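You operate a simulated robot arm through the tools that you are given. There is no shell and no other tool. Be economical: measure what you need, move in short steps, check, and stop when the job is done.

You are at the controls of a simulated two-armed robot. One attempt, no reset.

TASK
Change the worn grey pad on the orange scrubber for the teal pad.
Fine: hold the scrubber with one hand; the grey pad goes in the orange bin, the new one is pressed home.
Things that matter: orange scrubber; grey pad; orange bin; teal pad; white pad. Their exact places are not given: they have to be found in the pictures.

The check looks at the end state, three seconds after you hand in, the way a careful person would. Anything else that was tipped, shoved, dropped, spilled or broken makes it a failure.

THE ROBOT
Two 7-joint arms with two-finger parallel grippers on one trunk, on a base that drives. Base frame: it is fixed to the floor where the robot stands at the start and does not move with it; the origin is under the middle of the robot, x ahead of it, y to its left, z up. Units: cm, rad, N and s.
The left shoulder is at the start at [7, 16.3, 109.5], the right one opposite. With the tool pointing down near the work surface each hand reaches from about 38 to 88 cm from the robot's upright axis, wherever it stands, measured 20 degrees to its own side. Payload 3.43 kg a hand.
The TCP of each hand is the grasp point between the finger pads, 3.4 cm short of the fingertips. In the tool frame z runs along the fingers and y along their closing line. The gripper opens to 12.8 cm. The fingers are 2.4 cm wide and 1.2 cm thick; the gripper's body (4.8 by 13 cm) begins 9.6 cm behind the TCP.
Orientation is that of the tool frame in the base frame, as a unit quaternion [x, y, z, w]. With the fingers straight down and closing along the base's y, the tool's x points along the base's -x, its y along +y and its z along -z.

THE INTERFACE
- The arms move only by the tool arm_command. It takes "left_increments", "right_increments" or both (then of equal length, played together; a hand with none holds still); each is a list that holds one entry, the list of rows, each a list of 7 numbers: the shift along the tool's x, y, z in units of 20 mm (1.0 is 20 mm), then the turn, a rotation vector about the tool's x, y, z in units of 8 degrees (1.0 is 8 degrees), then the gripper command, from -1 (shut) to 1 (fully open), values between in proportion. In form: [[[dx, dy, dz, rx, ry, rz, claw], ...]]. A call has 1 to 20 rows; each row shifts and turns the commanded pose from where the row before left it, along the tool's axes as they then stand. A call with a number of a shift or a turn outside -1 to 1 is refused whole. Rows are played at 5 a second. More than 5 cm and 0.15 rad between two rows, or a gripper value outside its range, and nothing of the call is played. A pose out of reach is approached as far as the arm can. The call stops where the force on the tool passes 90 N (or 10 N more than at its start, if that is more) or the arm is blocked; 0.2 s more then pass. Each finger travels about 15.3 cm/s and halts on what it meets, pressing with about 39 N; the grip force reading is that of the motor and also rises with nothing between the fingers. The clock runs only during rows and for 0.2 s after the last one: add rows that do not move to give the fingers time. The reply holds the time, the measured pose of the TCP, the force on the tool along the base axes, the opening and the grip force, in the units named above and with some noise, and new pictures: "show" is both (left out), scene, wrist or none (wrist: the cameras of the hands that moved).
- Cameras (640 x 400 px; columns grow to the right, rows downward): "scene" is now at [12.97, -3.64, 131.95]; the picture's right is [-0.43, -0.90, 0.00], its down [-0.55, 0.26, -0.80] and it looks along [0.72, -0.34, -0.61] (base axes); focal length 233 px, centre (320, 200). "left" rides on the left gripper at [7.6, 1.1, -16] in its tool frame; the picture's right is [-0.15, 0.99, 0.00], its down [-0.88, -0.13, -0.46] and it looks along [-0.45, -0.07, 0.89] (tool axes); focal length 234 px, centre (320, 200). "right" rides on the right gripper at [7.6, -1.1, -16] in its tool frame; the picture's right is [0.15, 0.99, 0.00], its down [-0.88, 0.13, -0.46] and it looks along [-0.45, 0.07, 0.89] (tool axes); focal length 234 px, centre (320, 200).
- lift_body(by): slides the trunk up (or, below 0, down) by that many cm; the arms and the scene camera ride with it, the base frame stays. It gives what a move gives, with no picture.
- steer(legs): drives the robot by 1 to 6 legs, each [ahead, left, turn to the left] in cm, cm and rad, along the robot's own axes; the way and the turn of a leg run together, so that a leg with both is an arc; at most 150 cm and 3.142 rad a leg. The arms and the cameras ride along, it lands a little off, and it stops where it bumps. It gives what a move gives, and a new picture of the scene camera.
- head_to(pan, tilt): turns the head with the scene camera to pan (to the left, within 1.501 rad either way) and tilt (down, from -0.506 to 1.204), counted from straight ahead of the robot. It gives what a move gives, and a new picture of the scene camera.
- pixel_to_xyz(camera, pixels): for up to 12 pixels [column, row] of the newest picture of that camera ("zoom" is the newest enlarged one), the place [x, y, z] in the base frame of the surface seen there, good to about 0.2 cm. No time passes.
- close_up(camera, box): a new picture of the part [left, top, right, bottom] of that camera's present view, enlarged. No time passes.
- job_done(): hands the job in; it is judged then, once.

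Keep the steps short. Do not move on a guess: measure, check each grasp and each placing, and mend mistakes. In all there are 80 turns and 260 pictures (those below and enlarged ones count). Leave the grippers open and the arms clear of the work at the hand-in unless told otherwise, and finish with a single line.

The tools are called after "Request:" as a command line: name --argument value ..., lists and objects as JSON in quotes. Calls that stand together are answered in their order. arm_command: Moves the arms, as the interface text tells. Its arguments: {"type":"object","properties":{"left_increments":{"type":"array","items":{"type":"array","items":{"type":"array","items":{"type":"number"}}}},"right_increments":{"type":"array","items":{"type":"array","items":{"type":"array","items":{"type":"number"}}}},"show":{"type":"string","enum":["both","scene","wrist","none"]}},"required":[]} The other tools are called the same way: lift_body (by) slides the trunk up or down; steer (legs) drives the base; head_to (pan, tilt) turns the head that bears the scene camera; pixel_to_xyz (camera, pixels) gives the place of the surface under pixels of a picture; close_up (camera, box) takes an enlarged picture of a part of a camera's view; job_done () hands the job in.

At the start:

```text
t: 0.0
left_tcp_pos: [59.28, 1.11, 111.19]
left_tcp_rot: [0.0, 1.0, 0.0, 0.0]
left_contact_force: [0.2, 0.1, -0.4]
left_gripper_width: 12.79
left_grip_force: 0.0
right_tcp_pos: [46.99, -37.36, 113.58]
right_tcp_rot: [0.0, 1.0, 0.0, 0.0]
right_contact_force: [-0.1, 0.2, -0.5]
right_gripper_width: 12.78
right_grip_force: 0.0
trunk travel left (down, up): [-57.5, 36.5]
robot x, y, heading: [0.06, 0.44, 0.003]
head pan, tilt: [-0.445, 0.651]
```

scene: 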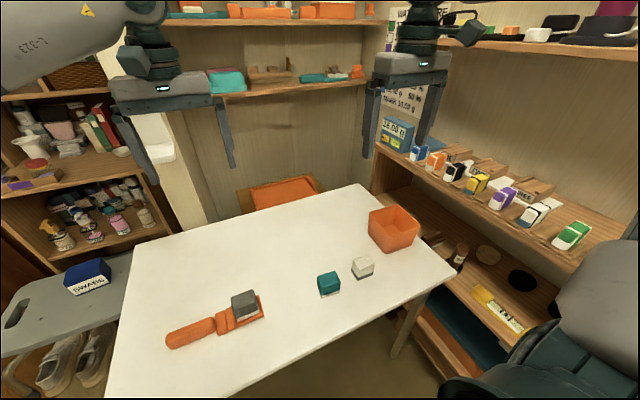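
right: 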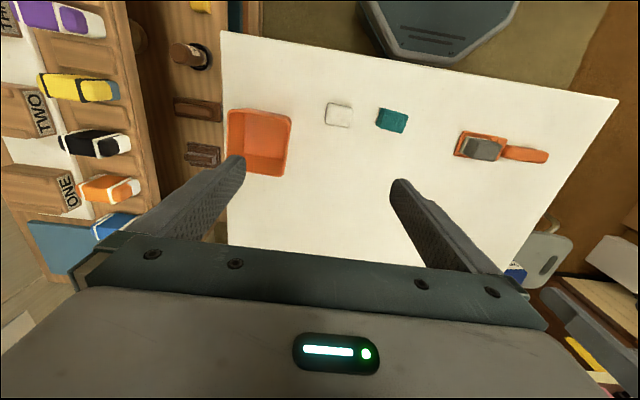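
left: 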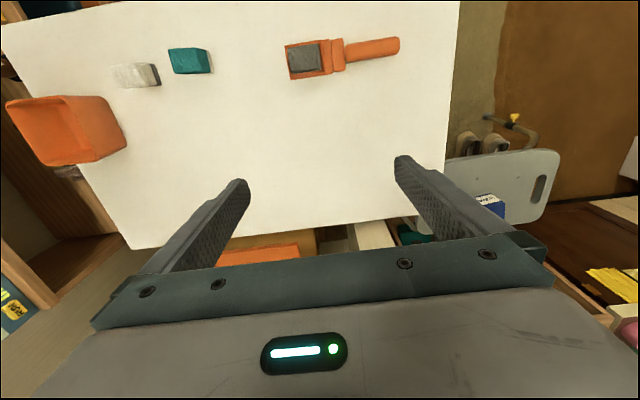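

I see the scrubber with grey pad at about (215,318), the teal pad at (328,284), the white pad at (362,267) and the bin at (393,229). I'll enlarge the view and measure them.

Request:
close_up --camera "scene" --box '[150, 270, 290, 358]'

Request:
pixel_to_xyz --camera "scene" --pixels '[[170, 340], [205, 327], [222, 322], [232, 297], [252, 290], [256, 304], [237, 310], [261, 300], [264, 314], [240, 325], [240, 345], [243, 301]]'

Request:
pixel_to_xyz --camera "scene" --pixels '[[318, 279], [335, 271], [340, 281], [322, 287], [323, 296], [340, 290], [352, 262], [366, 257], [373, 266], [358, 272], [359, 279], [373, 275]]'

Request:
pixel_to_xyz --camera "scene" --pixels '[[369, 211], [399, 205], [419, 229], [388, 240], [389, 253], [416, 241], [395, 232], [374, 234], [148, 238], [360, 184], [457, 275], [330, 277]]'

```text
4.55 times, centred on (220, 314) of scene
```

zoom: 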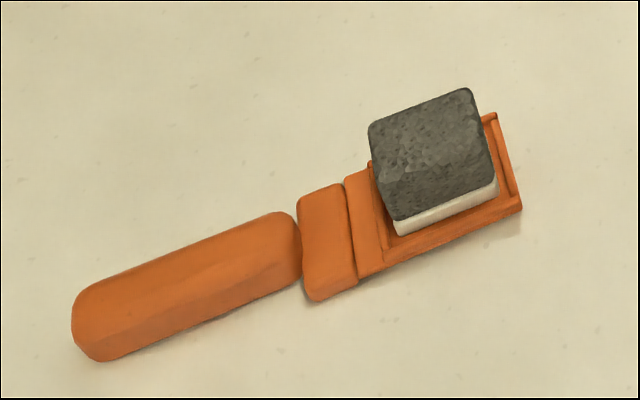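

```text
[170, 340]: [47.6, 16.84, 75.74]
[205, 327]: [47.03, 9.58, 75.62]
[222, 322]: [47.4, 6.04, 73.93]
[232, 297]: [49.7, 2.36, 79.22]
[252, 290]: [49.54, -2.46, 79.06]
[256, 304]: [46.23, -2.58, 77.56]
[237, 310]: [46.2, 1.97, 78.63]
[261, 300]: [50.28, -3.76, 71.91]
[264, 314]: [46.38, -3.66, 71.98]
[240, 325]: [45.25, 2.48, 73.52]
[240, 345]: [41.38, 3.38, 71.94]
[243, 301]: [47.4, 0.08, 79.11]
```

```text
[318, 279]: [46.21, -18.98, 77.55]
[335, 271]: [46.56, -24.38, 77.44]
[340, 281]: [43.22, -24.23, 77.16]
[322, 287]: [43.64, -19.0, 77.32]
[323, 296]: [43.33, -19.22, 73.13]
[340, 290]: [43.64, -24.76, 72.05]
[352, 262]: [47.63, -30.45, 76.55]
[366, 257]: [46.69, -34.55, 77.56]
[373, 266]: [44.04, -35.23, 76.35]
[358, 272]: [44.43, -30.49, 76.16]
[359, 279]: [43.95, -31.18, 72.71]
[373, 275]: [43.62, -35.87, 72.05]
```

```text
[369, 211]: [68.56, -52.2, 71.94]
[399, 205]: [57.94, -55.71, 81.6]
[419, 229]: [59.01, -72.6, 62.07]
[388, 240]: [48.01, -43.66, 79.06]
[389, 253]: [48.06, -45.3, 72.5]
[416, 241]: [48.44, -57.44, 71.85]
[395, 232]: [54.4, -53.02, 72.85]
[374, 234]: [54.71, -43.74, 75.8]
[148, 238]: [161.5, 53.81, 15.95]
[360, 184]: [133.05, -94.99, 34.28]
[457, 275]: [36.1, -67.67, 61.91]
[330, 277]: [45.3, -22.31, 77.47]
```

Now I look closer at the teal and white pads and the scrubber from the wrist cameras.

Request:
close_up --camera "scene" --box '[300, 245, 390, 301]'

Request:
close_up --camera "left" --box '[270, 20, 420, 114]'

Request:
close_up --camera "left" --box '[90, 30, 234, 120]'

Request:
close_up --camera "right" --box '[220, 80, 420, 205]'

Request:
close_up --camera "right" --box '[440, 110, 568, 190]'

```text
7.11 times, centred on (345, 273) of scene
```

zoom: 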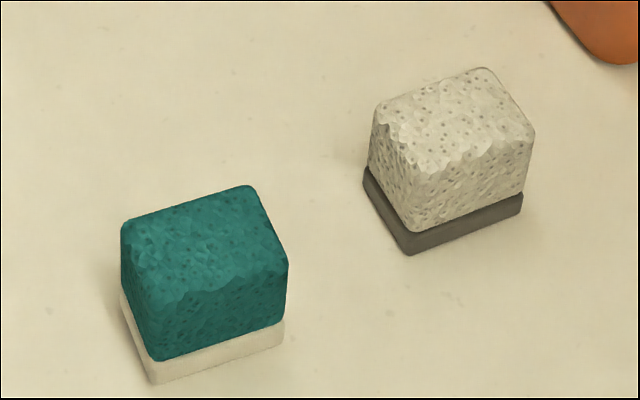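

```text
4.26 times, centred on (345, 67) of left
```

zoom: 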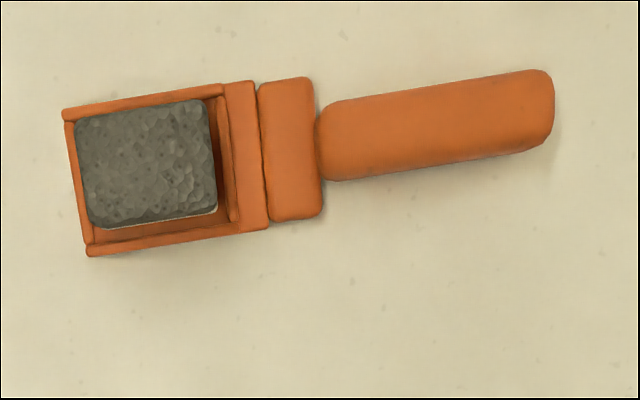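

```text
4.44 times, centred on (162, 75) of left
```

zoom: 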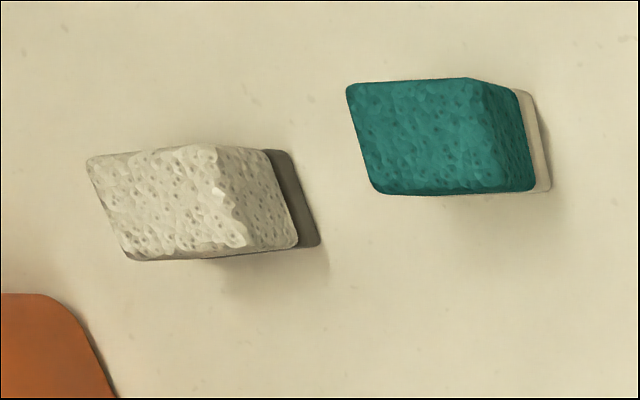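

```text
3.20 times, centred on (320, 142) of right
```

zoom: 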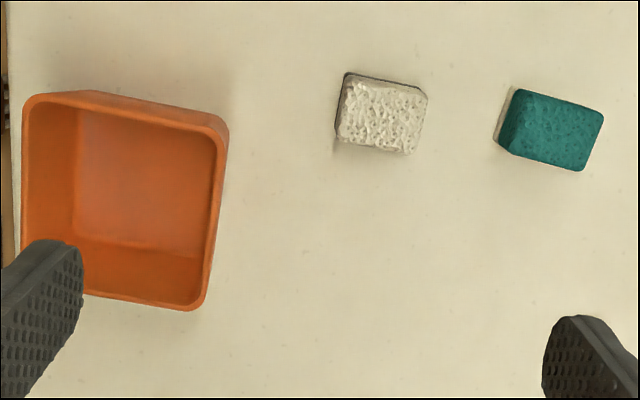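

```text
5.00 times, centred on (504, 150) of right
```

zoom: 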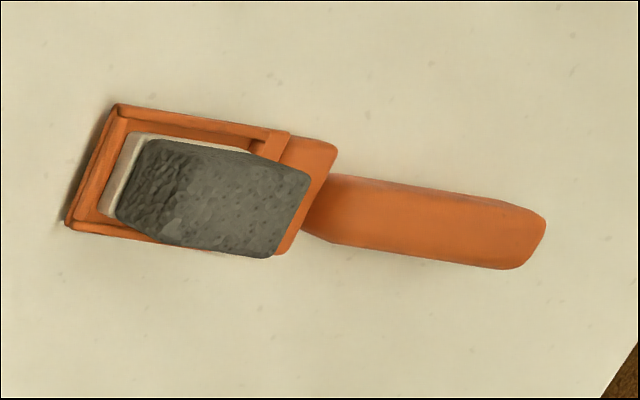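

The grey pad is seated in a tray frame, white backing down, and the teal pad stands the same way up. I'll measure in the left camera's enlarged view of the scrubber.

Request:
close_up --camera "left" --box '[270, 20, 420, 114]'

Request:
pixel_to_xyz --camera "zoom" --pixels '[[340, 110], [340, 170], [530, 80], [535, 140], [435, 125], [290, 150], [245, 160], [80, 125], [205, 105], [212, 205], [95, 220], [145, 165]]'

Request:
pixel_to_xyz --camera "zoom" --pixels '[[70, 118], [90, 248], [220, 88], [265, 225], [300, 85], [312, 210], [150, 236], [222, 170], [82, 190], [230, 92], [150, 102], [330, 150]]'

```text
4.26 times, centred on (345, 67) of left
```

zoom: 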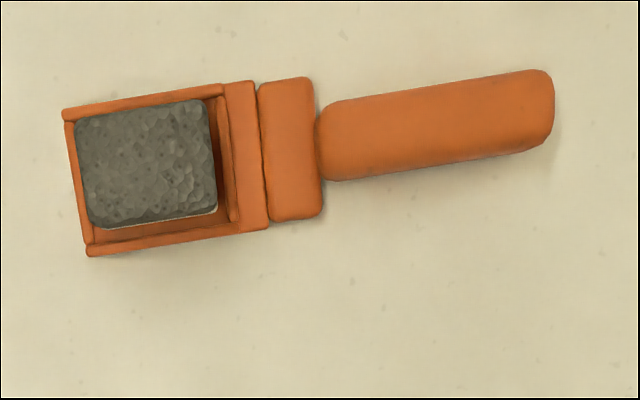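

```text
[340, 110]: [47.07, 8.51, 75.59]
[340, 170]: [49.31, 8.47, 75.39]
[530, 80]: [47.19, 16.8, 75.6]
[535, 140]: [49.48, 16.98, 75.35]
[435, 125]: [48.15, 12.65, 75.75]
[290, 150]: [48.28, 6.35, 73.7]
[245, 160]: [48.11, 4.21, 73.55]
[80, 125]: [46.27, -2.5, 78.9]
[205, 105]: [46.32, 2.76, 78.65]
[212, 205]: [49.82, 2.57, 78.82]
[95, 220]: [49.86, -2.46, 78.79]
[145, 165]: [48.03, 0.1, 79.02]
```

```text
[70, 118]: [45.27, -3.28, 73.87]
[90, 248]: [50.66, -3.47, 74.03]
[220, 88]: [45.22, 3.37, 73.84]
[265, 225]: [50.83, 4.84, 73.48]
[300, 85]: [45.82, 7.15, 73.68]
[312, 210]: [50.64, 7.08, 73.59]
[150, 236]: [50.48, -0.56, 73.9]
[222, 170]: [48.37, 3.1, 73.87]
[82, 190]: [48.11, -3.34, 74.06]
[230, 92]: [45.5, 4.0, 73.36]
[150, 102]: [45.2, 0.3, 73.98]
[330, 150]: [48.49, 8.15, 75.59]
```

The scrubber's axis lies along y at x≈48.15, with the handle at y 7.5–17.5, z 72–75.7. The grey pad's centre is (48.05, 0.05), top at 79, frame top at 74. First both hands move above the work. They turn afterwards.

Request:
arm_command --left_increments '[[[0.506, 0.518, 0.955, 0, 0, 0, 1], [0.506, 0.518, 0.955, 0, 0, 0, 1], [0.506, 0.518, 0.955, 0, 0, 0, 1], [0.506, 0.518, 0.955, 0, 0, 0, 1], [0.506, 0.518, 0.955, 0, 0, 0, 1], [0.506, 0.518, 0.955, 0, 0, 0, 1], [0.506, 0.518, 0.955, 0, 0, 0, 1], [0.506, 0.518, 0.955, 0, 0, 0, 1], [0.506, 0.518, 0.955, 0, 0, 0, 1], [0.506, 0.518, 0.955, 0, 0, 0, 1], [0.506, 0.518, 0.955, 0, 0, 0, 1]]]' --right_increments '[[[-0.05, 0.79, 0.845, 0, 0, 0, 1], [-0.05, 0.79, 0.845, 0, 0, 0, 1], [-0.05, 0.79, 0.845, 0, 0, 0, 1], [-0.05, 0.79, 0.845, 0, 0, 0, 1], [-0.05, 0.79, 0.845, 0, 0, 0, 1], [-0.05, 0.79, 0.845, 0, 0, 0, 1], [-0.05, 0.79, 0.845, 0, 0, 0, 1], [-0.05, 0.79, 0.845, 0, 0, 0, 1], [-0.05, 0.79, 0.845, 0, 0, 0, 1], [-0.05, 0.79, 0.845, 0, 0, 0, 1], [-0.05, 0.79, 0.845, 0, 0, 0, 1]]]' --show "scene"

```text
t: 2.4
left_tcp_pos: [48.36, 12.59, 90.04]
left_tcp_rot: [0.001, 1.0, 0.0, -0.001]
left_contact_force: [-1.0, 0.2, 0.0]
left_gripper_width: 12.78
left_grip_force: 0.0
right_tcp_pos: [48.22, -20.14, 94.95]
right_tcp_rot: [0.0, 1.0, 0.0, 0.0]
right_contact_force: [-0.5, -0.2, -0.2]
right_gripper_width: 12.8
right_grip_force: 0.0
trunk travel left (down, up): [-57.5, 36.5]
robot x, y, heading: [-0.12, -0.1, -0.004]
head pan, tilt: [-0.445, 0.651]
```

scene: 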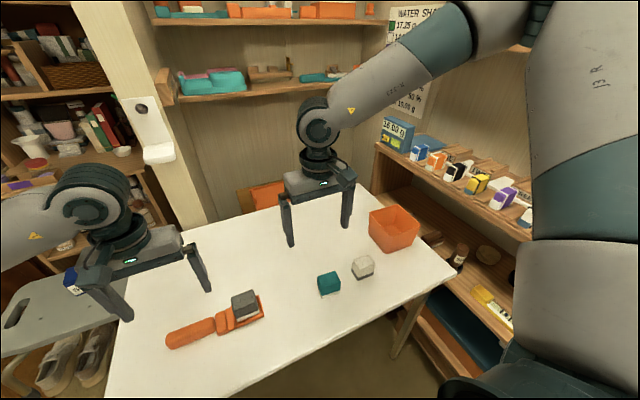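

Both arrived. Now I turn the left hand +90° and the right hand −90° about their tool z axes, so both close along x.

Request:
arm_command --left_increments '[[[0, 0, 0, 0, 0, 0.9375, 1], [0, 0, 0, 0, 0, 0.9375, 1], [0, 0, 0, 0, 0, 0.9375, 1], [0, 0, 0, 0, 0, 0.9375, 1], [0, 0, 0, 0, 0, 0.9375, 1], [0, 0, 0, 0, 0, 0.9375, 1], [0, 0, 0, 0, 0, 0.9375, 1], [0, 0, 0, 0, 0, 0.9375, 1], [0, 0, 0, 0, 0, 0.9375, 1], [0, 0, 0, 0, 0, 0.9375, 1], [0, 0, 0, 0, 0, 0.9375, 1], [0, 0, 0, 0, 0, 0.9375, 1]]]' --right_increments '[[[0, 0, 0, 0, 0, -0.9375, 1], [0, 0, 0, 0, 0, -0.9375, 1], [0, 0, 0, 0, 0, -0.9375, 1], [0, 0, 0, 0, 0, -0.9375, 1], [0, 0, 0, 0, 0, -0.9375, 1], [0, 0, 0, 0, 0, -0.9375, 1], [0, 0, 0, 0, 0, -0.9375, 1], [0, 0, 0, 0, 0, -0.9375, 1], [0, 0, 0, 0, 0, -0.9375, 1], [0, 0, 0, 0, 0, -0.9375, 1], [0, 0, 0, 0, 0, -0.9375, 1], [0, 0, 0, 0, 0, -0.9375, 1]]]'

```text
t: 5.0
left_tcp_pos: [48.1, 12.3, 88.93]
left_tcp_rot: [0.652, 0.758, 0.007, -0.003]
left_contact_force: [-0.2, -0.3, 0.0]
left_gripper_width: 12.79
left_grip_force: 0.0
left hand out of reach, approached as far as the arm can: row 11, 12
right_tcp_pos: [39.57, -13.89, 93.55]
right_tcp_rot: [-0.705, 0.71, -0.004, 0.001]
right_contact_force: [-0.3, 0.0, 0.1]
right_gripper_width: 12.79
right_grip_force: 0.1
right hand out of reach, approached as far as the arm can: row 10, 11, 12
trunk travel left (down, up): [-57.5, 36.5]
robot x, y, heading: [0.28, -0.16, 0.0]
head pan, tilt: [-0.445, 0.651]
```

scene: 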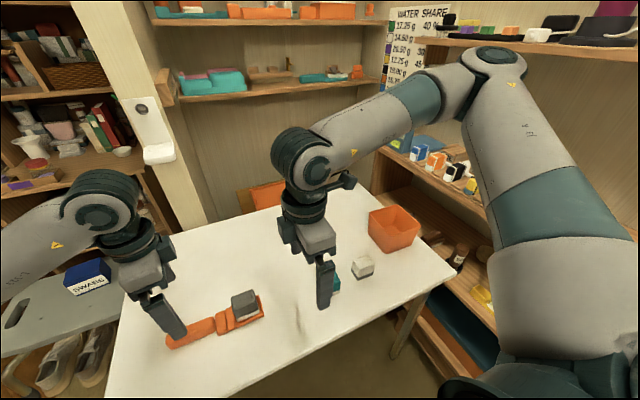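
right: 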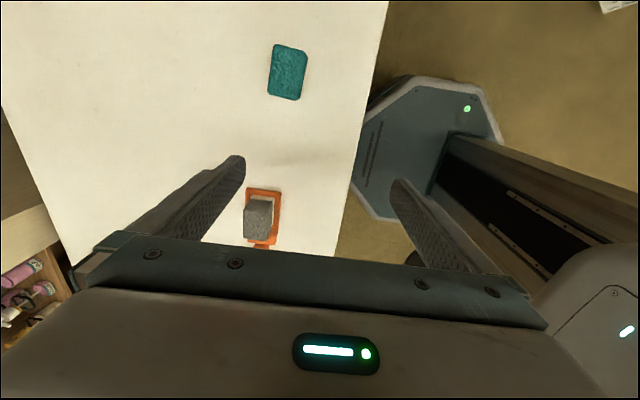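
left: 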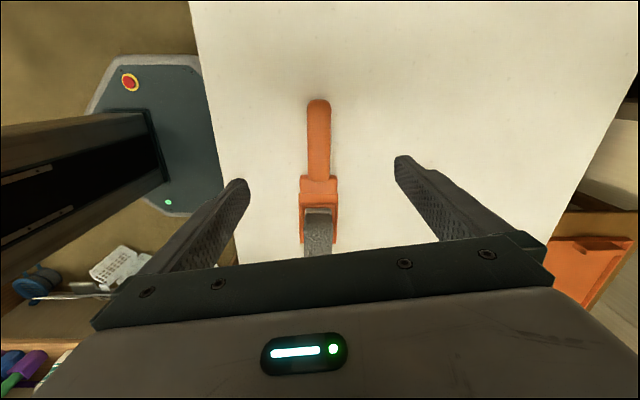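

The reach stops short with these turns: the left hand got about 81° and the right hand was pushed aside. The right hand doesn't need the turn, because it can close along y. I'll turn it back and take the left hand back 15°.

Request:
arm_command --left_increments '[[[0, 0, -0.5, 0, 0, -0.5, 1], [0, 0, -0.5, 0, 0, -0.5, 1], [0, 0, 0, 0, 0, -0.5, 1], [0, 0, 0, 0, 0, -0.5, 1], [0, 0, 0, 0, 0, 0, 1], [0, 0, 0, 0, 0, 0, 1], [0, 0, 0, 0, 0, 0, 1], [0, 0, 0, 0, 0, 0, 1], [0, 0, 0, 0, 0, 0, 1], [0, 0, 0, 0, 0, 0, 1], [0, 0, 0, 0, 0, 0, 1], [0, 0, 0, 0, 0, 0, 1]]]' --right_increments '[[[0, 0, 0, 0, 0, 0.9375, 1], [0, 0, 0, 0, 0, 0.9375, 1], [0, 0, 0, 0, 0, 0.9375, 1], [0, 0, 0, 0, 0, 0.9375, 1], [0, 0, 0, 0, 0, 0.9375, 1], [0, 0, 0, 0, 0, 0.9375, 1], [0, 0, 0, 0, 0, 0.9375, 1], [0, 0, 0, 0, 0, 0.9375, 1], [0, 0, 0, 0, 0, 0.9375, 1], [0, 0, 0, 0, 0, 0.9375, 1], [0, 0, 0, 0, 0, 0.9375, 1], [0, 0, 0, 0, 0, 0.9375, 1]]]' --show "none"

```text
t: 7.6
left_tcp_pos: [48.07, 12.25, 91.07]
left_tcp_rot: [0.539, 0.842, 0.008, -0.003]
left_contact_force: [0.6, 0.5, -0.7]
left_gripper_width: 12.79
left_grip_force: 0.0
right_tcp_pos: [39.72, -13.96, 93.57]
right_tcp_rot: [0.0, 1.0, 0.0, 0.0]
right_contact_force: [0.3, 0.1, 0.6]
right_gripper_width: 12.79
right_grip_force: 0.1
trunk travel left (down, up): [-57.5, 36.5]
robot x, y, heading: [0.04, 0.05, 0.002]
head pan, tilt: [-0.445, 0.651]
```

The left hand is at 65° and the right is straight again. To ease the left wrist I'll drive back 8 cm and turn 0.2 rad to the right. The hands are over 85 cm high, clear of everything on the table.

Request:
steer --legs '[[-8, 0, 0], [0, 0, -0.2]]'

```text
t: 9.4
left_tcp_pos: [41.76, 2.31, 91.09]
left_tcp_rot: [0.622, 0.783, 0.008, -0.001]
left_contact_force: [-0.6, 0.4, 0.3]
left_gripper_width: 12.81
left_grip_force: 0.0
right_tcp_pos: [28.3, -21.7, 93.57]
right_tcp_rot: [0.102, 0.995, 0.001, 0.0]
right_contact_force: [-0.3, -0.7, 0.4]
right_gripper_width: 12.8
right_grip_force: 0.0
trunk travel left (down, up): [-57.5, 36.5]
robot x, y, heading: [-7.66, -0.12, -0.202]
head pan, tilt: [-0.445, 0.651]
```

scene: 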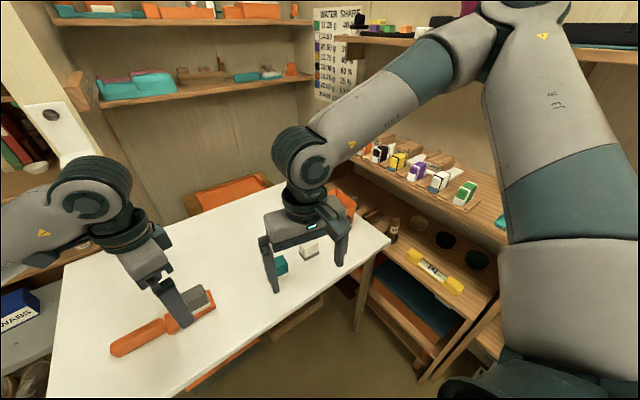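

The left hand is now at (41.8, 2.3) with 77° yaw. I move it above the handle at (48.2, 14) and turn the last 13°.

Request:
arm_command --left_increments '[[[0.71, 0.638, 0, 0, 0, 0, 1], [0.71, 0.638, 0, 0, 0, 0, 1], [0.71, 0.638, 0, 0, 0, 0, 1], [0.71, 0.638, 0, 0, 0, 0, 1], [0.71, 0.638, 0, 0, 0, 0, 1], [0.71, 0.638, 0, 0, 0, 0, 1], [0.71, 0.638, 0, 0, 0, 0, 1], [0, 0, 0, 0, 0, 0.55, 1], [0, 0, 0, 0, 0, 0.55, 1], [0, 0, 0, 0, 0, 0.55, 1], [0, 0, 0, 0, 0, 0, 1]]]' --show "wrist"

```text
t: 11.8
left_tcp_pos: [45.76, 10.1, 90.77]
left_tcp_rot: [0.651, 0.759, 0.008, 0.0]
left_contact_force: [0.3, -0.6, 0.2]
left_gripper_width: 12.8
left_grip_force: 0.0
left hand out of reach, approached as far as the arm can: row 7, 8, 9, 10
right_tcp_pos: [28.15, -21.73, 93.71]
right_tcp_rot: [0.101, 0.995, 0.0, -0.001]
right_contact_force: [0.5, -0.2, 0.0]
right_gripper_width: 12.76
right_grip_force: 0.1
trunk travel left (down, up): [-57.5, 36.5]
robot x, y, heading: [-7.87, 0.3, -0.2]
head pan, tilt: [-0.445, 0.651]
```

left: 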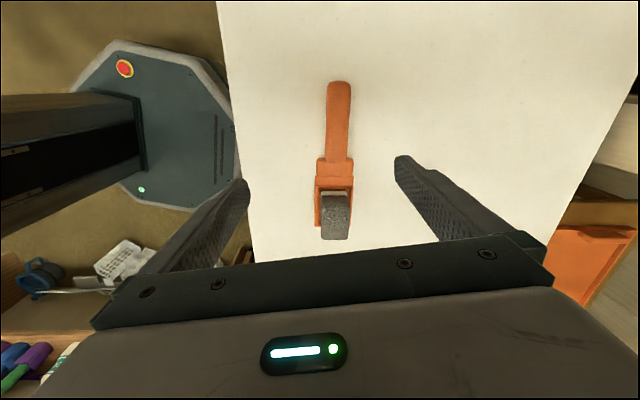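

The left wrist limit gets tighter as the hand moves to the robot's left. It's better to have the robot stand further left so that the handle is nearer its middle. I turn back 0.2 rad and drive 13 cm left, over floor that the left picture shows to be free.

Request:
steer --legs '[[0, 0, 0.2], [0, 13, 0]]'

```text
t: 13.8
left_tcp_pos: [42.69, 33.46, 90.77]
left_tcp_rot: [0.572, 0.82, 0.009, -0.002]
left_contact_force: [-0.2, 0.4, -0.1]
left_gripper_width: 12.81
left_grip_force: 0.0
right_tcp_pos: [31.91, -1.13, 93.61]
right_tcp_rot: [0.002, 1.0, 0.0, 0.0]
right_contact_force: [0.5, -0.2, 0.0]
right_gripper_width: 12.82
right_grip_force: 0.1
trunk travel left (down, up): [-57.5, 36.5]
robot x, y, heading: [-8.02, 12.85, -0.004]
head pan, tilt: [-0.445, 0.651]
```

scene: 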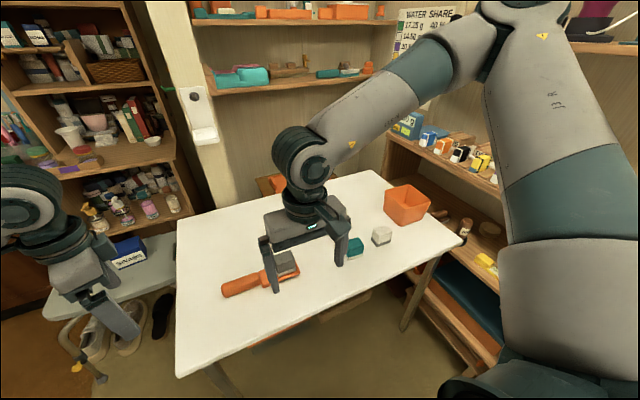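

The left hand is at (42.7, 33.5) with 70° yaw. I move it above the handle and turn the remaining 20°, while the right hand steps aside to y≈−14.

Request:
arm_command --left_increments '[[[-0.918, -0.071, 0, 0, 0, 0, 1], [-0.918, -0.071, 0, 0, 0, 0, 1], [-0.918, -0.071, 0, 0, 0, 0, 1], [-0.918, -0.071, 0, 0, 0, 0, 1], [-0.918, -0.071, 0, 0, 0, 0, 1], [-0.918, -0.071, 0, 0, 0, 0, 1], [-0.918, -0.071, 0, 0, 0, 0, 1], [-0.918, -0.071, 0, 0, 0, 0, 1], [-0.918, -0.071, 0, 0, 0, 0, 1], [-0.918, -0.071, 0, 0, 0, 0, 1], [-0.918, -0.071, 0, 0, 0, 0, 1], [0, 0, 0, 0, 0, 0.842, 1], [0, 0, 0, 0, 0, 0.842, 1], [0, 0, 0, 0, 0, 0.842, 1], [0, 0, 0, 0, 0, 0, 1]]]' --right_increments '[[[-0.4, -0.65, 0, 0, 0, 0, 1], [-0.4, -0.65, 0, 0, 0, 0, 1], [-0.4, -0.65, 0, 0, 0, 0, 1], [-0.4, -0.65, 0, 0, 0, 0, 1], [-0.4, -0.65, 0, 0, 0, 0, 1], [-0.4, -0.65, 0, 0, 0, 0, 1], [-0.4, -0.65, 0, 0, 0, 0, 1], [-0.4, -0.65, 0, 0, 0, 0, 1], [-0.4, -0.65, 0, 0, 0, 0, 1], [-0.4, -0.65, 0, 0, 0, 0, 1], [-0.4, -0.65, 0, 0, 0, 0, 1], [0, 0, 0, 0, 0, 0, 1], [0, 0, 0, 0, 0, 0, 1], [0, 0, 0, 0, 0, 0, 1], [0, 0, 0, 0, 0, 0, 1]]]' --show "both"

```text
t: 17.0
left_tcp_pos: [47.97, 13.92, 90.53]
left_tcp_rot: [0.619, 0.785, 0.008, -0.003]
left_contact_force: [0.4, 0.0, -0.2]
left_gripper_width: 12.81
left_grip_force: 0.0
left hand out of reach, approached as far as the arm can: row 13, 14
right_tcp_pos: [40.45, -15.35, 93.59]
right_tcp_rot: [0.002, 1.0, 0.0, 0.0]
right_contact_force: [-0.4, 0.0, 0.8]
right_gripper_width: 12.82
right_grip_force: 0.2
trunk travel left (down, up): [-57.5, 36.5]
robot x, y, heading: [-7.73, 12.99, -0.004]
head pan, tilt: [-0.445, 0.651]
```

scene: 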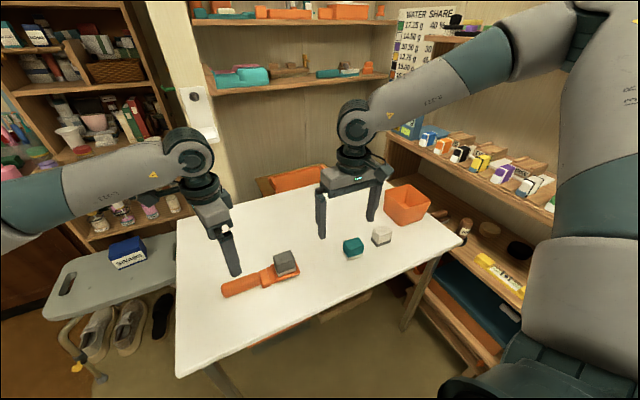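
right: 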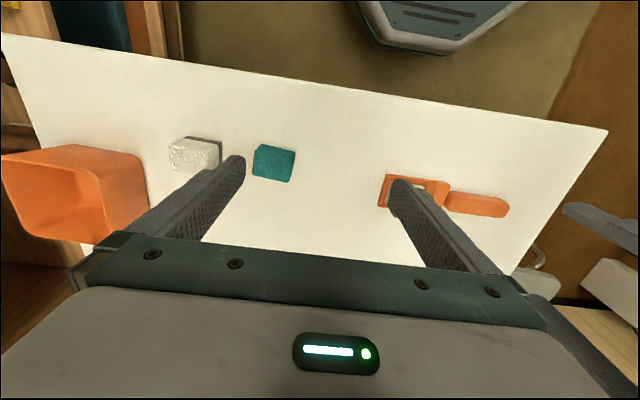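
left: 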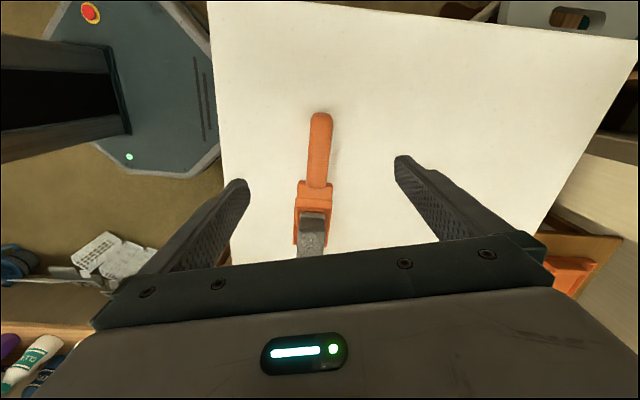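

The limit is about 76° here as well. It is easier close in and near the robot's middle. I'll move to about (−2, 21) and face 0.3 rad right, so the left wrist only needs about 73° relative to the body.

Request:
steer --legs '[[6, 8, 0], [0, 0, -0.3]]'

```text
t: 19.1
left_tcp_pos: [51.77, 5.33, 90.52]
left_tcp_rot: [0.729, 0.685, 0.009, -0.001]
left_contact_force: [0.6, -0.7, -0.3]
left_gripper_width: 12.8
left_grip_force: 0.1
right_tcp_pos: [35.97, -20.51, 93.55]
right_tcp_rot: [0.151, 0.989, 0.001, 0.0]
right_contact_force: [0.4, -0.1, 0.6]
right_gripper_width: 12.8
right_grip_force: 0.2
trunk travel left (down, up): [-57.5, 36.5]
robot x, y, heading: [-1.93, 21.09, -0.306]
head pan, tilt: [-0.445, 0.651]
```

scene: 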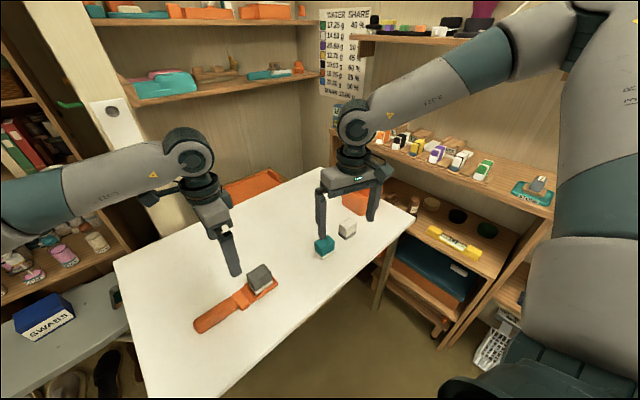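

Now the left hand has room at 93.6° yaw. I turn it back 3.6°, move it above the handle at (48.3, 14) and lower it to about z 84.

Request:
arm_command --left_increments '[[[0, 0, 0, 0, 0, -0.43, 1], [0.867, -0.35, 0, 0, 0, 0, 1], [0.867, -0.35, 0, 0, 0, 0, 1], [0.867, -0.35, 0, 0, 0, 0, 1], [0.867, -0.35, 0, 0, 0, 0, 1], [0.867, -0.35, 0, 0, 0, 0, 1], [0, 0, 1, 0, 0, 0, 1], [0, 0, 1, 0, 0, 0, 1], [0, 0, 1, 0, 0, 0, 1], [0, 0, 0, 0, 0, 0, 1]]]'

```text
t: 21.4
left_tcp_pos: [48.41, 14.05, 84.61]
left_tcp_rot: [0.708, 0.706, 0.008, -0.001]
left_contact_force: [0.6, -0.2, -0.5]
left_gripper_width: 12.8
left_grip_force: 0.1
right_tcp_pos: [36.03, -20.42, 93.66]
right_tcp_rot: [0.151, 0.989, 0.0, 0.0]
right_contact_force: [0.1, -0.1, -1.1]
right_gripper_width: 12.78
right_grip_force: 0.1
trunk travel left (down, up): [-57.5, 36.5]
robot x, y, heading: [-2.05, 20.69, -0.297]
head pan, tilt: [-0.445, 0.651]
```

scene: 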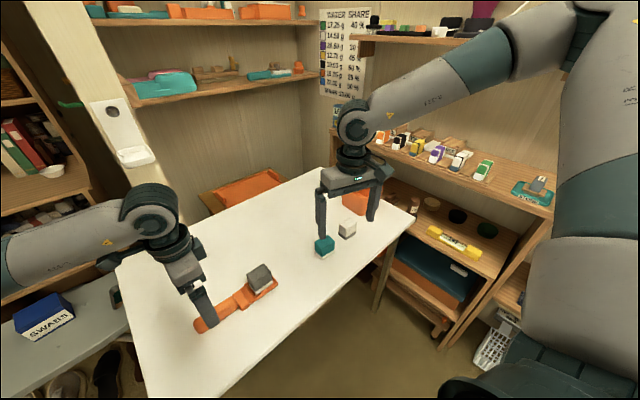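
left: 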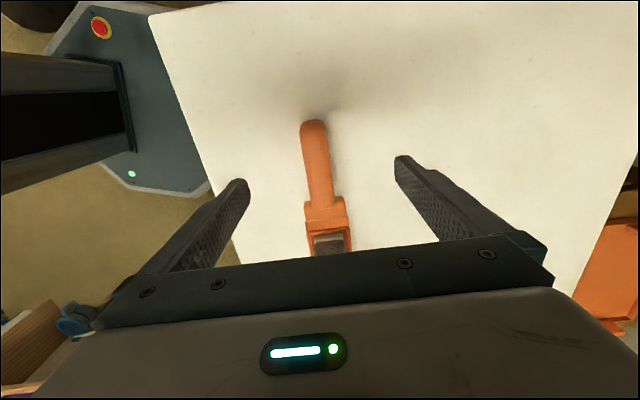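

The hand is aligned and centred over the handle. I lower it to TCP z≈76.1, with fingertips about 0.7 above the table, and close.

Request:
arm_command --left_increments '[[[0, -0.07, 0.85, 0, 0, 0, 0.6], [0, 0, 0.85, 0, 0, 0, 0.3], [0, 0, 0.85, 0, 0, 0, 0.0], [0, 0, 0.85, 0, 0, 0, 0.0], [0, 0, 0.85, 0, 0, 0, 0.0], [0, 0, 0, 0, 0, 0, 0], [0, 0, 0, 0, 0, 0, -0.2], [0, 0, 0, 0, 0, 0, -0.4], [0, 0, 0, 0, 0, 0, -1], [0, 0, 0, 0, 0, 0, -1], [0, 0, 0, 0, 0, 0, -1]]]'

```text
t: 23.8
left_tcp_pos: [48.46, 14.26, 76.11]
left_tcp_rot: [0.707, 0.707, 0.008, 0.0]
left_contact_force: [0.3, 0.1, 0.4]
left_gripper_width: 2.92
left_grip_force: 39.2
right_tcp_pos: [36.13, -20.4, 93.63]
right_tcp_rot: [0.15, 0.989, 0.0, 0.0]
right_contact_force: [-0.2, 0.3, 0.0]
right_gripper_width: 12.82
right_grip_force: 0.1
trunk travel left (down, up): [-57.5, 36.5]
robot x, y, heading: [-1.9, 20.68, -0.302]
head pan, tilt: [-0.445, 0.651]
```

scene: 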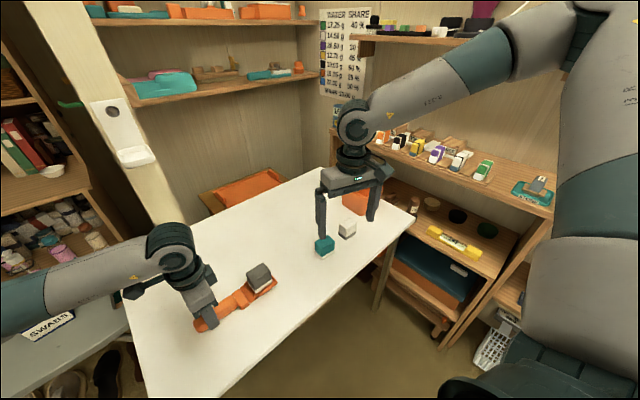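
left: 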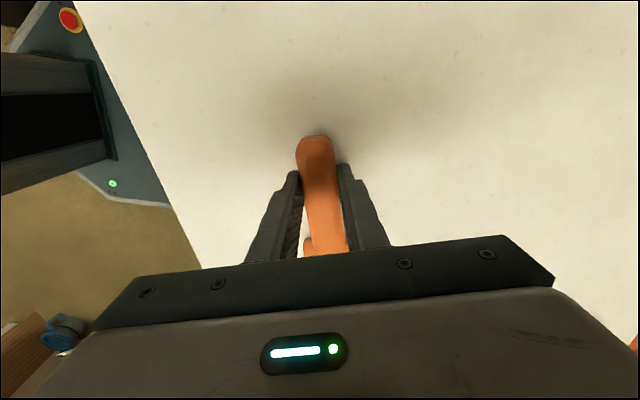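

The handle is held at 2.9 cm. I re-measure the grey pad around (259,276) and the frame.

Request:
close_up --camera "scene" --box '[210, 250, 290, 300]'

Request:
close_up --camera "right" --box '[300, 60, 560, 222]'

Request:
pixel_to_xyz --camera "scene" --pixels '[[248, 272], [264, 266], [269, 275], [253, 284], [259, 275], [274, 279]]'

```text
8.00 times, centred on (250, 275) of scene
```

zoom: 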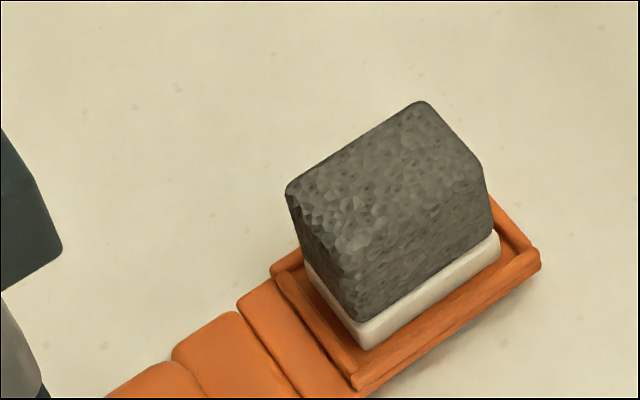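

```text
2.46 times, centred on (430, 141) of right
```

zoom: 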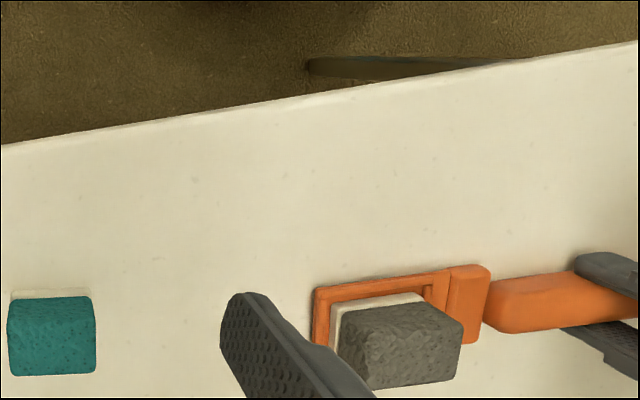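

```text
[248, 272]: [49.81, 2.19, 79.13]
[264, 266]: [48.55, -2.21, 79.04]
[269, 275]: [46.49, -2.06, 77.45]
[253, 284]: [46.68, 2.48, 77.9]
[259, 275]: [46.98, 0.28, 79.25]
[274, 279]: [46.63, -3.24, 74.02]
```

The pad is unmoved at (48.1, 0.1). I square the right hand to the base axes, then bring it over the pad at the same height.

Request:
arm_command --right_increments '[[[0, 0, 0, 0, 0, -0.723, 1], [0, 0, 0, 0, 0, -0.723, 1], [0, 0, 0, 0, 0, -0.723, 1], [-0.75, 0.5, 0, 0, 0, 0, 1], [-0.75, 0.5, 0, 0, 0, 0, 1], [-0.75, 0.5, 0, 0, 0, 0, 1], [-0.75, 0.5, 0, 0, 0, 0, 1], [-0.75, 0.5, 0, 0, 0, 0, 0.8], [-0.75, 0.5, 0, 0, 0, 0, 0.6], [-0.75, 0.8, 0, 0, 0, 0, 0.5], [-0.75, 0.8, 0, 0, 0, 0, 0.5], [0, 0.9, 0, 0, 0, 0, 0.5], [0, 0.9, 0, 0, 0, 0, 0.5], [0, 0.9, 0, 0, 0, 0, 0.5], [0, 0.95, 0, 0, 0, 0, 0.5], [0, 1, 0, 0, 0, 0, 0.5], [0, 1, 0, 0, 0, 0, 0.5], [0, 0, 0, 0, 0, 0, 0.5]]]'

```text
t: 27.6
left_tcp_pos: [48.37, 14.14, 76.15]
left_tcp_rot: [0.707, 0.707, 0.009, -0.001]
left_contact_force: [-0.8, 0.6, 1.0]
left_gripper_width: 2.91
left_grip_force: 39.3
right_tcp_pos: [43.15, -6.49, 94.86]
right_tcp_rot: [0.0, 1.0, 0.001, 0.0]
right_contact_force: [0.2, 0.4, 0.1]
right_gripper_width: 9.59
right_grip_force: 0.1
right hand out of reach, approached as far as the arm can: row 12, 13, 14, 15, 16, 17
trunk travel left (down, up): [-57.5, 36.5]
robot x, y, heading: [-1.83, 20.9, -0.301]
head pan, tilt: [-0.445, 0.651]
```

scene: 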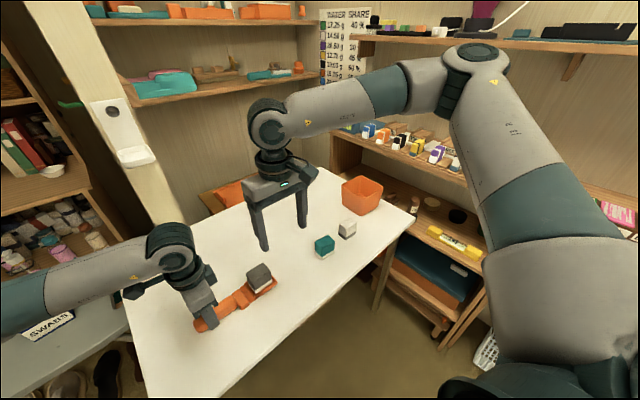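
right: 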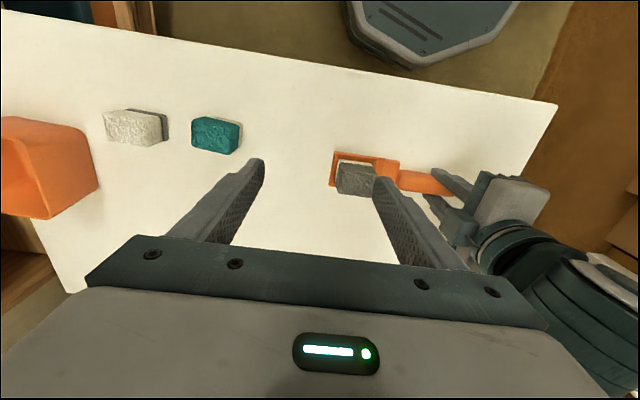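

The right wrist hit a limit at (43.2, −6.5). I turn it 17° back in line with the robot's heading, move over the pad that way, and see how far it reaches.

Request:
arm_command --right_increments '[[[0, 0, 0, 0, 0, 0.723, 0.5], [0, 0, 0, 0, 0, 0.723, 0.5], [0, 0, 0, 0, 0, 0.723, 0.5], [-0.343, 0.97, 0, 0, 0, 0, 0.5], [-0.343, 0.97, 0, 0, 0, 0, 0.5], [-0.343, 0.97, 0, 0, 0, 0, 0.5], [-0.343, 0.97, 0, 0, 0, 0, 0.5], [0, 0, 0, 0, 0, 0, 0.5]]]' --show "scene"

```text
t: 29.4
left_tcp_pos: [48.39, 14.2, 76.12]
left_tcp_rot: [0.707, 0.707, 0.009, -0.001]
left_contact_force: [-0.8, 0.0, -1.0]
left_gripper_width: 2.92
left_grip_force: 39.4
right_tcp_pos: [43.08, -6.38, 94.94]
right_tcp_rot: [0.151, 0.989, 0.001, 0.001]
right_contact_force: [-0.9, -0.2, 0.2]
right_gripper_width: 9.57
right_grip_force: 0.1
right hand out of reach, approached as far as the arm can: row 4, 5, 6, 7
trunk travel left (down, up): [-57.5, 36.5]
robot x, y, heading: [-2.24, 21.41, -0.306]
head pan, tilt: [-0.445, 0.651]
```

scene: 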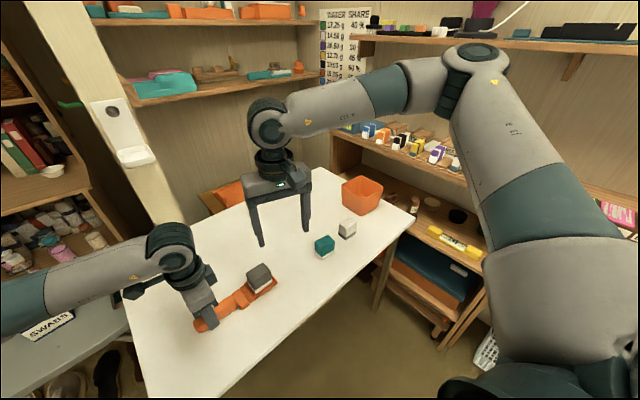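

So it is not the yaw: the arm's position stops at (43.1, −6.4, 95). I'll lower it to z≈85, still above the pad's top at 79, and try again toward the pad from there.

Request:
arm_command --right_increments '[[[0, 0, 1, 0, 0, 0, 0.5], [0, 0, 1, 0, 0, 0, 0.5], [0, 0, 1, 0, 0, 0, 0.5], [0, 0, 1, 0, 0, 0, 0.5], [0, 0, 0.9, 0, 0, 0, 0.5], [-0.343, 0.97, 0, 0, 0, 0, 0.5], [-0.343, 0.97, 0, 0, 0, 0, 0.5], [-0.343, 0.97, 0, 0, 0, 0, 0.5], [-0.343, 0.97, 0, 0, 0, 0, 0.5], [0, 0, 0, 0, 0, 0, 0.5]]]' --show "scene"

```text
t: 31.6
left_tcp_pos: [48.37, 14.23, 76.26]
left_tcp_rot: [0.707, 0.707, 0.009, -0.001]
left_contact_force: [-0.9, -0.5, 0.2]
left_gripper_width: 2.92
left_grip_force: 39.0
right_tcp_pos: [42.55, -7.93, 88.7]
right_tcp_rot: [0.15, 0.989, 0.001, 0.0]
right_contact_force: [-0.1, -0.3, 0.5]
right_gripper_width: 9.61
right_grip_force: 0.0
right hand out of reach, approached as far as the arm can: row 1, 2, 3, 4, 5, 6, 7, 8, 9
trunk travel left (down, up): [-57.5, 36.5]
robot x, y, heading: [-2.15, 21.05, -0.307]
head pan, tilt: [-0.445, 0.651]
```

scene: 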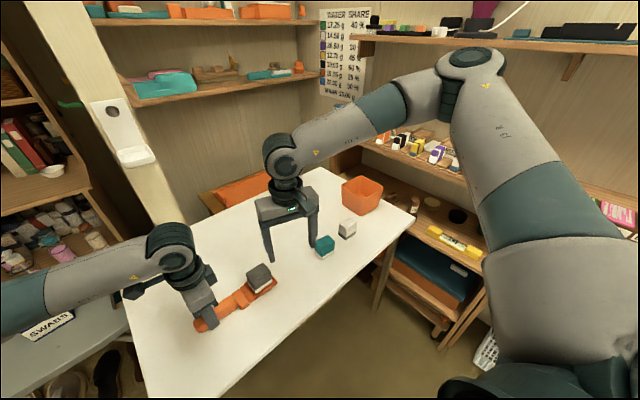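

The right arm stops at a joint limit toward the robot's middle, and it is worse when low. I'll test how it reaches low down a little further right, over empty table at about (44, −12.4), to learn where the pad has to be.

Request:
arm_command --right_increments '[[[-0.7, -0.97, 0, 0, 0, 0, 0], [-0.7, -0.97, 0, 0, 0, 0, 0], [0, 0, 0, 0, 0, 0, 0], [0, 0, 1, 0, 0, 0, 0], [0, 0, 1, 0, 0, 0, 0], [0, 0, 1, 0, 0, 0, 0], [0, 0, 1, 0, 0, 0, 0], [0, 0, 1, 0, 0, 0, 0], [0, 0, 0, 0, 0, 0, 0]]]' --show "scene"

```text
t: 33.5
left_tcp_pos: [48.34, 14.23, 76.28]
left_tcp_rot: [0.707, 0.707, 0.009, -0.002]
left_contact_force: [-0.3, -0.1, 1.1]
left_gripper_width: 2.92
left_grip_force: 39.3
right_tcp_pos: [43.04, -13.64, 79.81]
right_tcp_rot: [0.15, 0.989, 0.0, 0.0]
right_contact_force: [0.2, 0.0, 0.4]
right_gripper_width: 6.37
right_grip_force: 0.1
right hand out of reach, approached as far as the arm can: row 7, 8
trunk travel left (down, up): [-57.5, 36.5]
robot x, y, heading: [-1.46, 20.66, -0.298]
head pan, tilt: [-0.445, 0.651]
```

scene: 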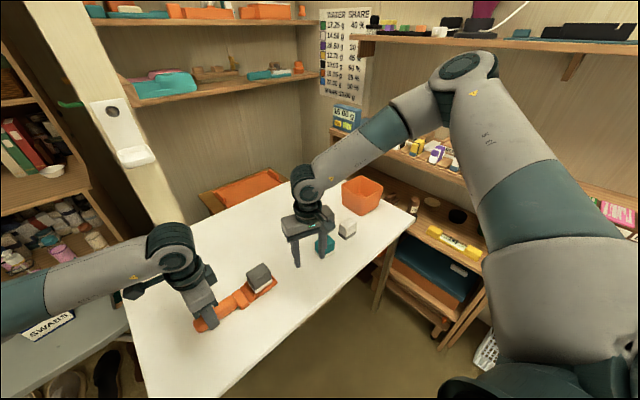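

At working height the right hand only reaches about 20° to its own side, and it reaches further when it is high relative to the shoulder. Lowering the trunk should therefore help. I open the left hand and raise both hands first.

Request:
arm_command --left_increments '[[[0, 0, 0, 0, 0, 0, -0.4], [0, 0, 0, 0, 0, 0, 0], [0, 0, 0, 0, 0, 0, 0.2], [0, 0, -1, 0, 0, 0, 0.2], [0, 0, -1, 0, 0, 0, 0.2], [0, 0, -1, 0, 0, 0, 0.2], [0, 0, -1, 0, 0, 0, 0.2], [0, 0, -1, 0, 0, 0, 0.2], [0, 0, -1, 0, 0, 0, 0.2], [0, 0, -1, 0, 0, 0, 0.2], [0, 0, -1, 0, 0, 0, 0.2], [0, 0, -1, 0, 0, 0, 0.2], [0, 0, -1, 0, 0, 0, 0.2], [0, 0, -1, 0, 0, 0, 0.2], [0, 0, -1, 0, 0, 0, 0.2], [0, 0, -1, 0, 0, 0, 0.2]]]' --right_increments '[[[0, 0, 0, 0, 0, 0, 0], [0, 0, 0, 0, 0, 0, 0], [0, 0, 0, 0, 0, 0, 0], [0, 0, -1, 0, 0, 0, 0], [0, 0, -1, 0, 0, 0, 0], [0, 0, -1, 0, 0, 0, 0], [0, 0, -1, 0, 0, 0, 0], [0, 0, -1, 0, 0, 0, 0], [0, 0, -1, 0, 0, 0, 0], [0, 0, -1, 0, 0, 0, 0], [0, 0, -1, 0, 0, 0, 0], [0, 0, -1, 0, 0, 0, 0], [0, 0, -1, 0, 0, 0, 0], [0, 0, -1, 0, 0, 0, 0], [0, 0, -1, 0, 0, 0, 0], [0, 0, 0, 0, 0, 0, 0]]]' --show "scene"

```text
t: 37.0
left_tcp_pos: [48.18, 13.83, 102.14]
left_tcp_rot: [0.707, 0.707, 0.008, -0.001]
left_contact_force: [0.2, 0.9, 0.0]
left_gripper_width: 7.65
left_grip_force: 0.1
right_tcp_pos: [43.16, -13.79, 103.66]
right_tcp_rot: [0.151, 0.989, 0.001, 0.0]
right_contact_force: [-0.4, 0.1, 0.7]
right_gripper_width: 6.39
right_grip_force: 0.1
trunk travel left (down, up): [-57.5, 36.5]
robot x, y, heading: [-1.86, 20.94, -0.307]
head pan, tilt: [-0.445, 0.651]
```

scene: 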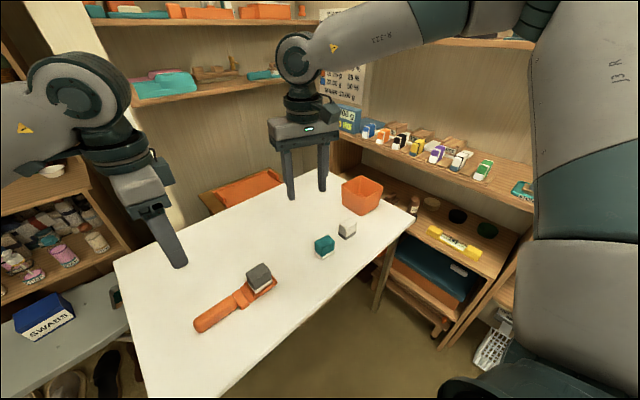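

The scrubber stayed put. Now I lower the trunk 18 cm. The hands end near z 84–86, above everything.

Request:
lift_body --by -18

```text
t: 39.0
left_tcp_pos: [48.07, 13.85, 84.26]
left_tcp_rot: [0.707, 0.707, 0.009, -0.001]
left_contact_force: [-0.3, 0.1, -0.4]
left_gripper_width: 7.67
left_grip_force: 0.1
right_tcp_pos: [43.23, -13.81, 85.6]
right_tcp_rot: [0.151, 0.989, 0.001, 0.0]
right_contact_force: [0.5, 0.1, -1.1]
right_gripper_width: 6.4
right_grip_force: 0.0
trunk travel left (down, up): [-39.5, 54.5]
robot x, y, heading: [-1.76, 20.92, -0.306]
head pan, tilt: [-0.445, 0.651]
```

Now the right hand again: square it to the base and move over the pad at z≈86.

Request:
arm_command --right_increments '[[[0, 0, 0, 0, 0, -0.723, 0.2], [0, 0, 0, 0, 0, -0.723, 0.2], [0, 0, 0, 0, 0, -0.723, 0.2], [-0.35, 0.993, 0, 0, 0, 0, 0.2], [-0.35, 0.993, 0, 0, 0, 0, 0.2], [-0.35, 0.993, 0, 0, 0, 0, 0.2], [-0.35, 0.993, 0, 0, 0, 0, 0.2], [-0.35, 0.993, 0, 0, 0, 0, 0.2], [-0.35, 0.993, 0, 0, 0, 0, 0.2], [-0.35, 0.993, 0, 0, 0, 0, 0.2], [0, 0, 0, 0, 0, 0, 0.2]]]'

```text
t: 41.4
left_tcp_pos: [48.08, 13.86, 84.22]
left_tcp_rot: [0.707, 0.707, 0.009, -0.001]
left_contact_force: [-0.4, 0.3, 0.5]
left_gripper_width: 7.7
left_grip_force: 0.1
right_tcp_pos: [45.2, -7.73, 85.53]
right_tcp_rot: [0.0, 1.0, 0.0, 0.0]
right_contact_force: [-0.5, 0.3, -0.6]
right_gripper_width: 7.67
right_grip_force: 0.0
right hand out of reach, approached as far as the arm can: row 7, 8, 9, 10
trunk travel left (down, up): [-39.5, 54.5]
robot x, y, heading: [-1.82, 21.0, -0.304]
head pan, tilt: [-0.445, 0.651]
```

scene: 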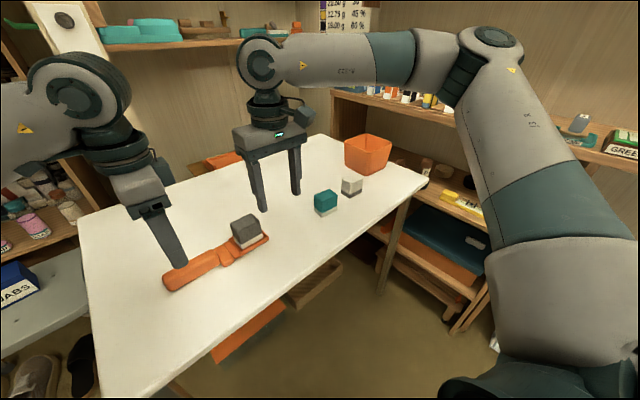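
right: 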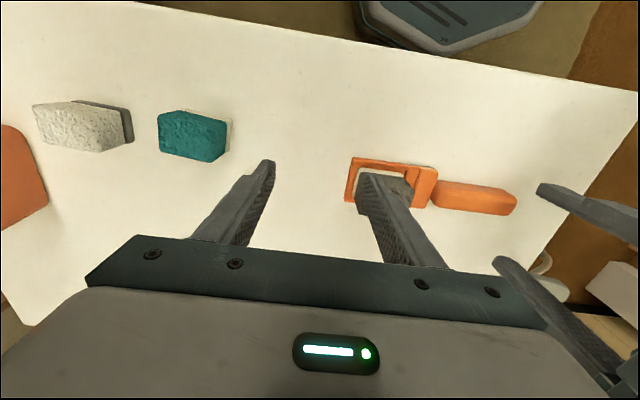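

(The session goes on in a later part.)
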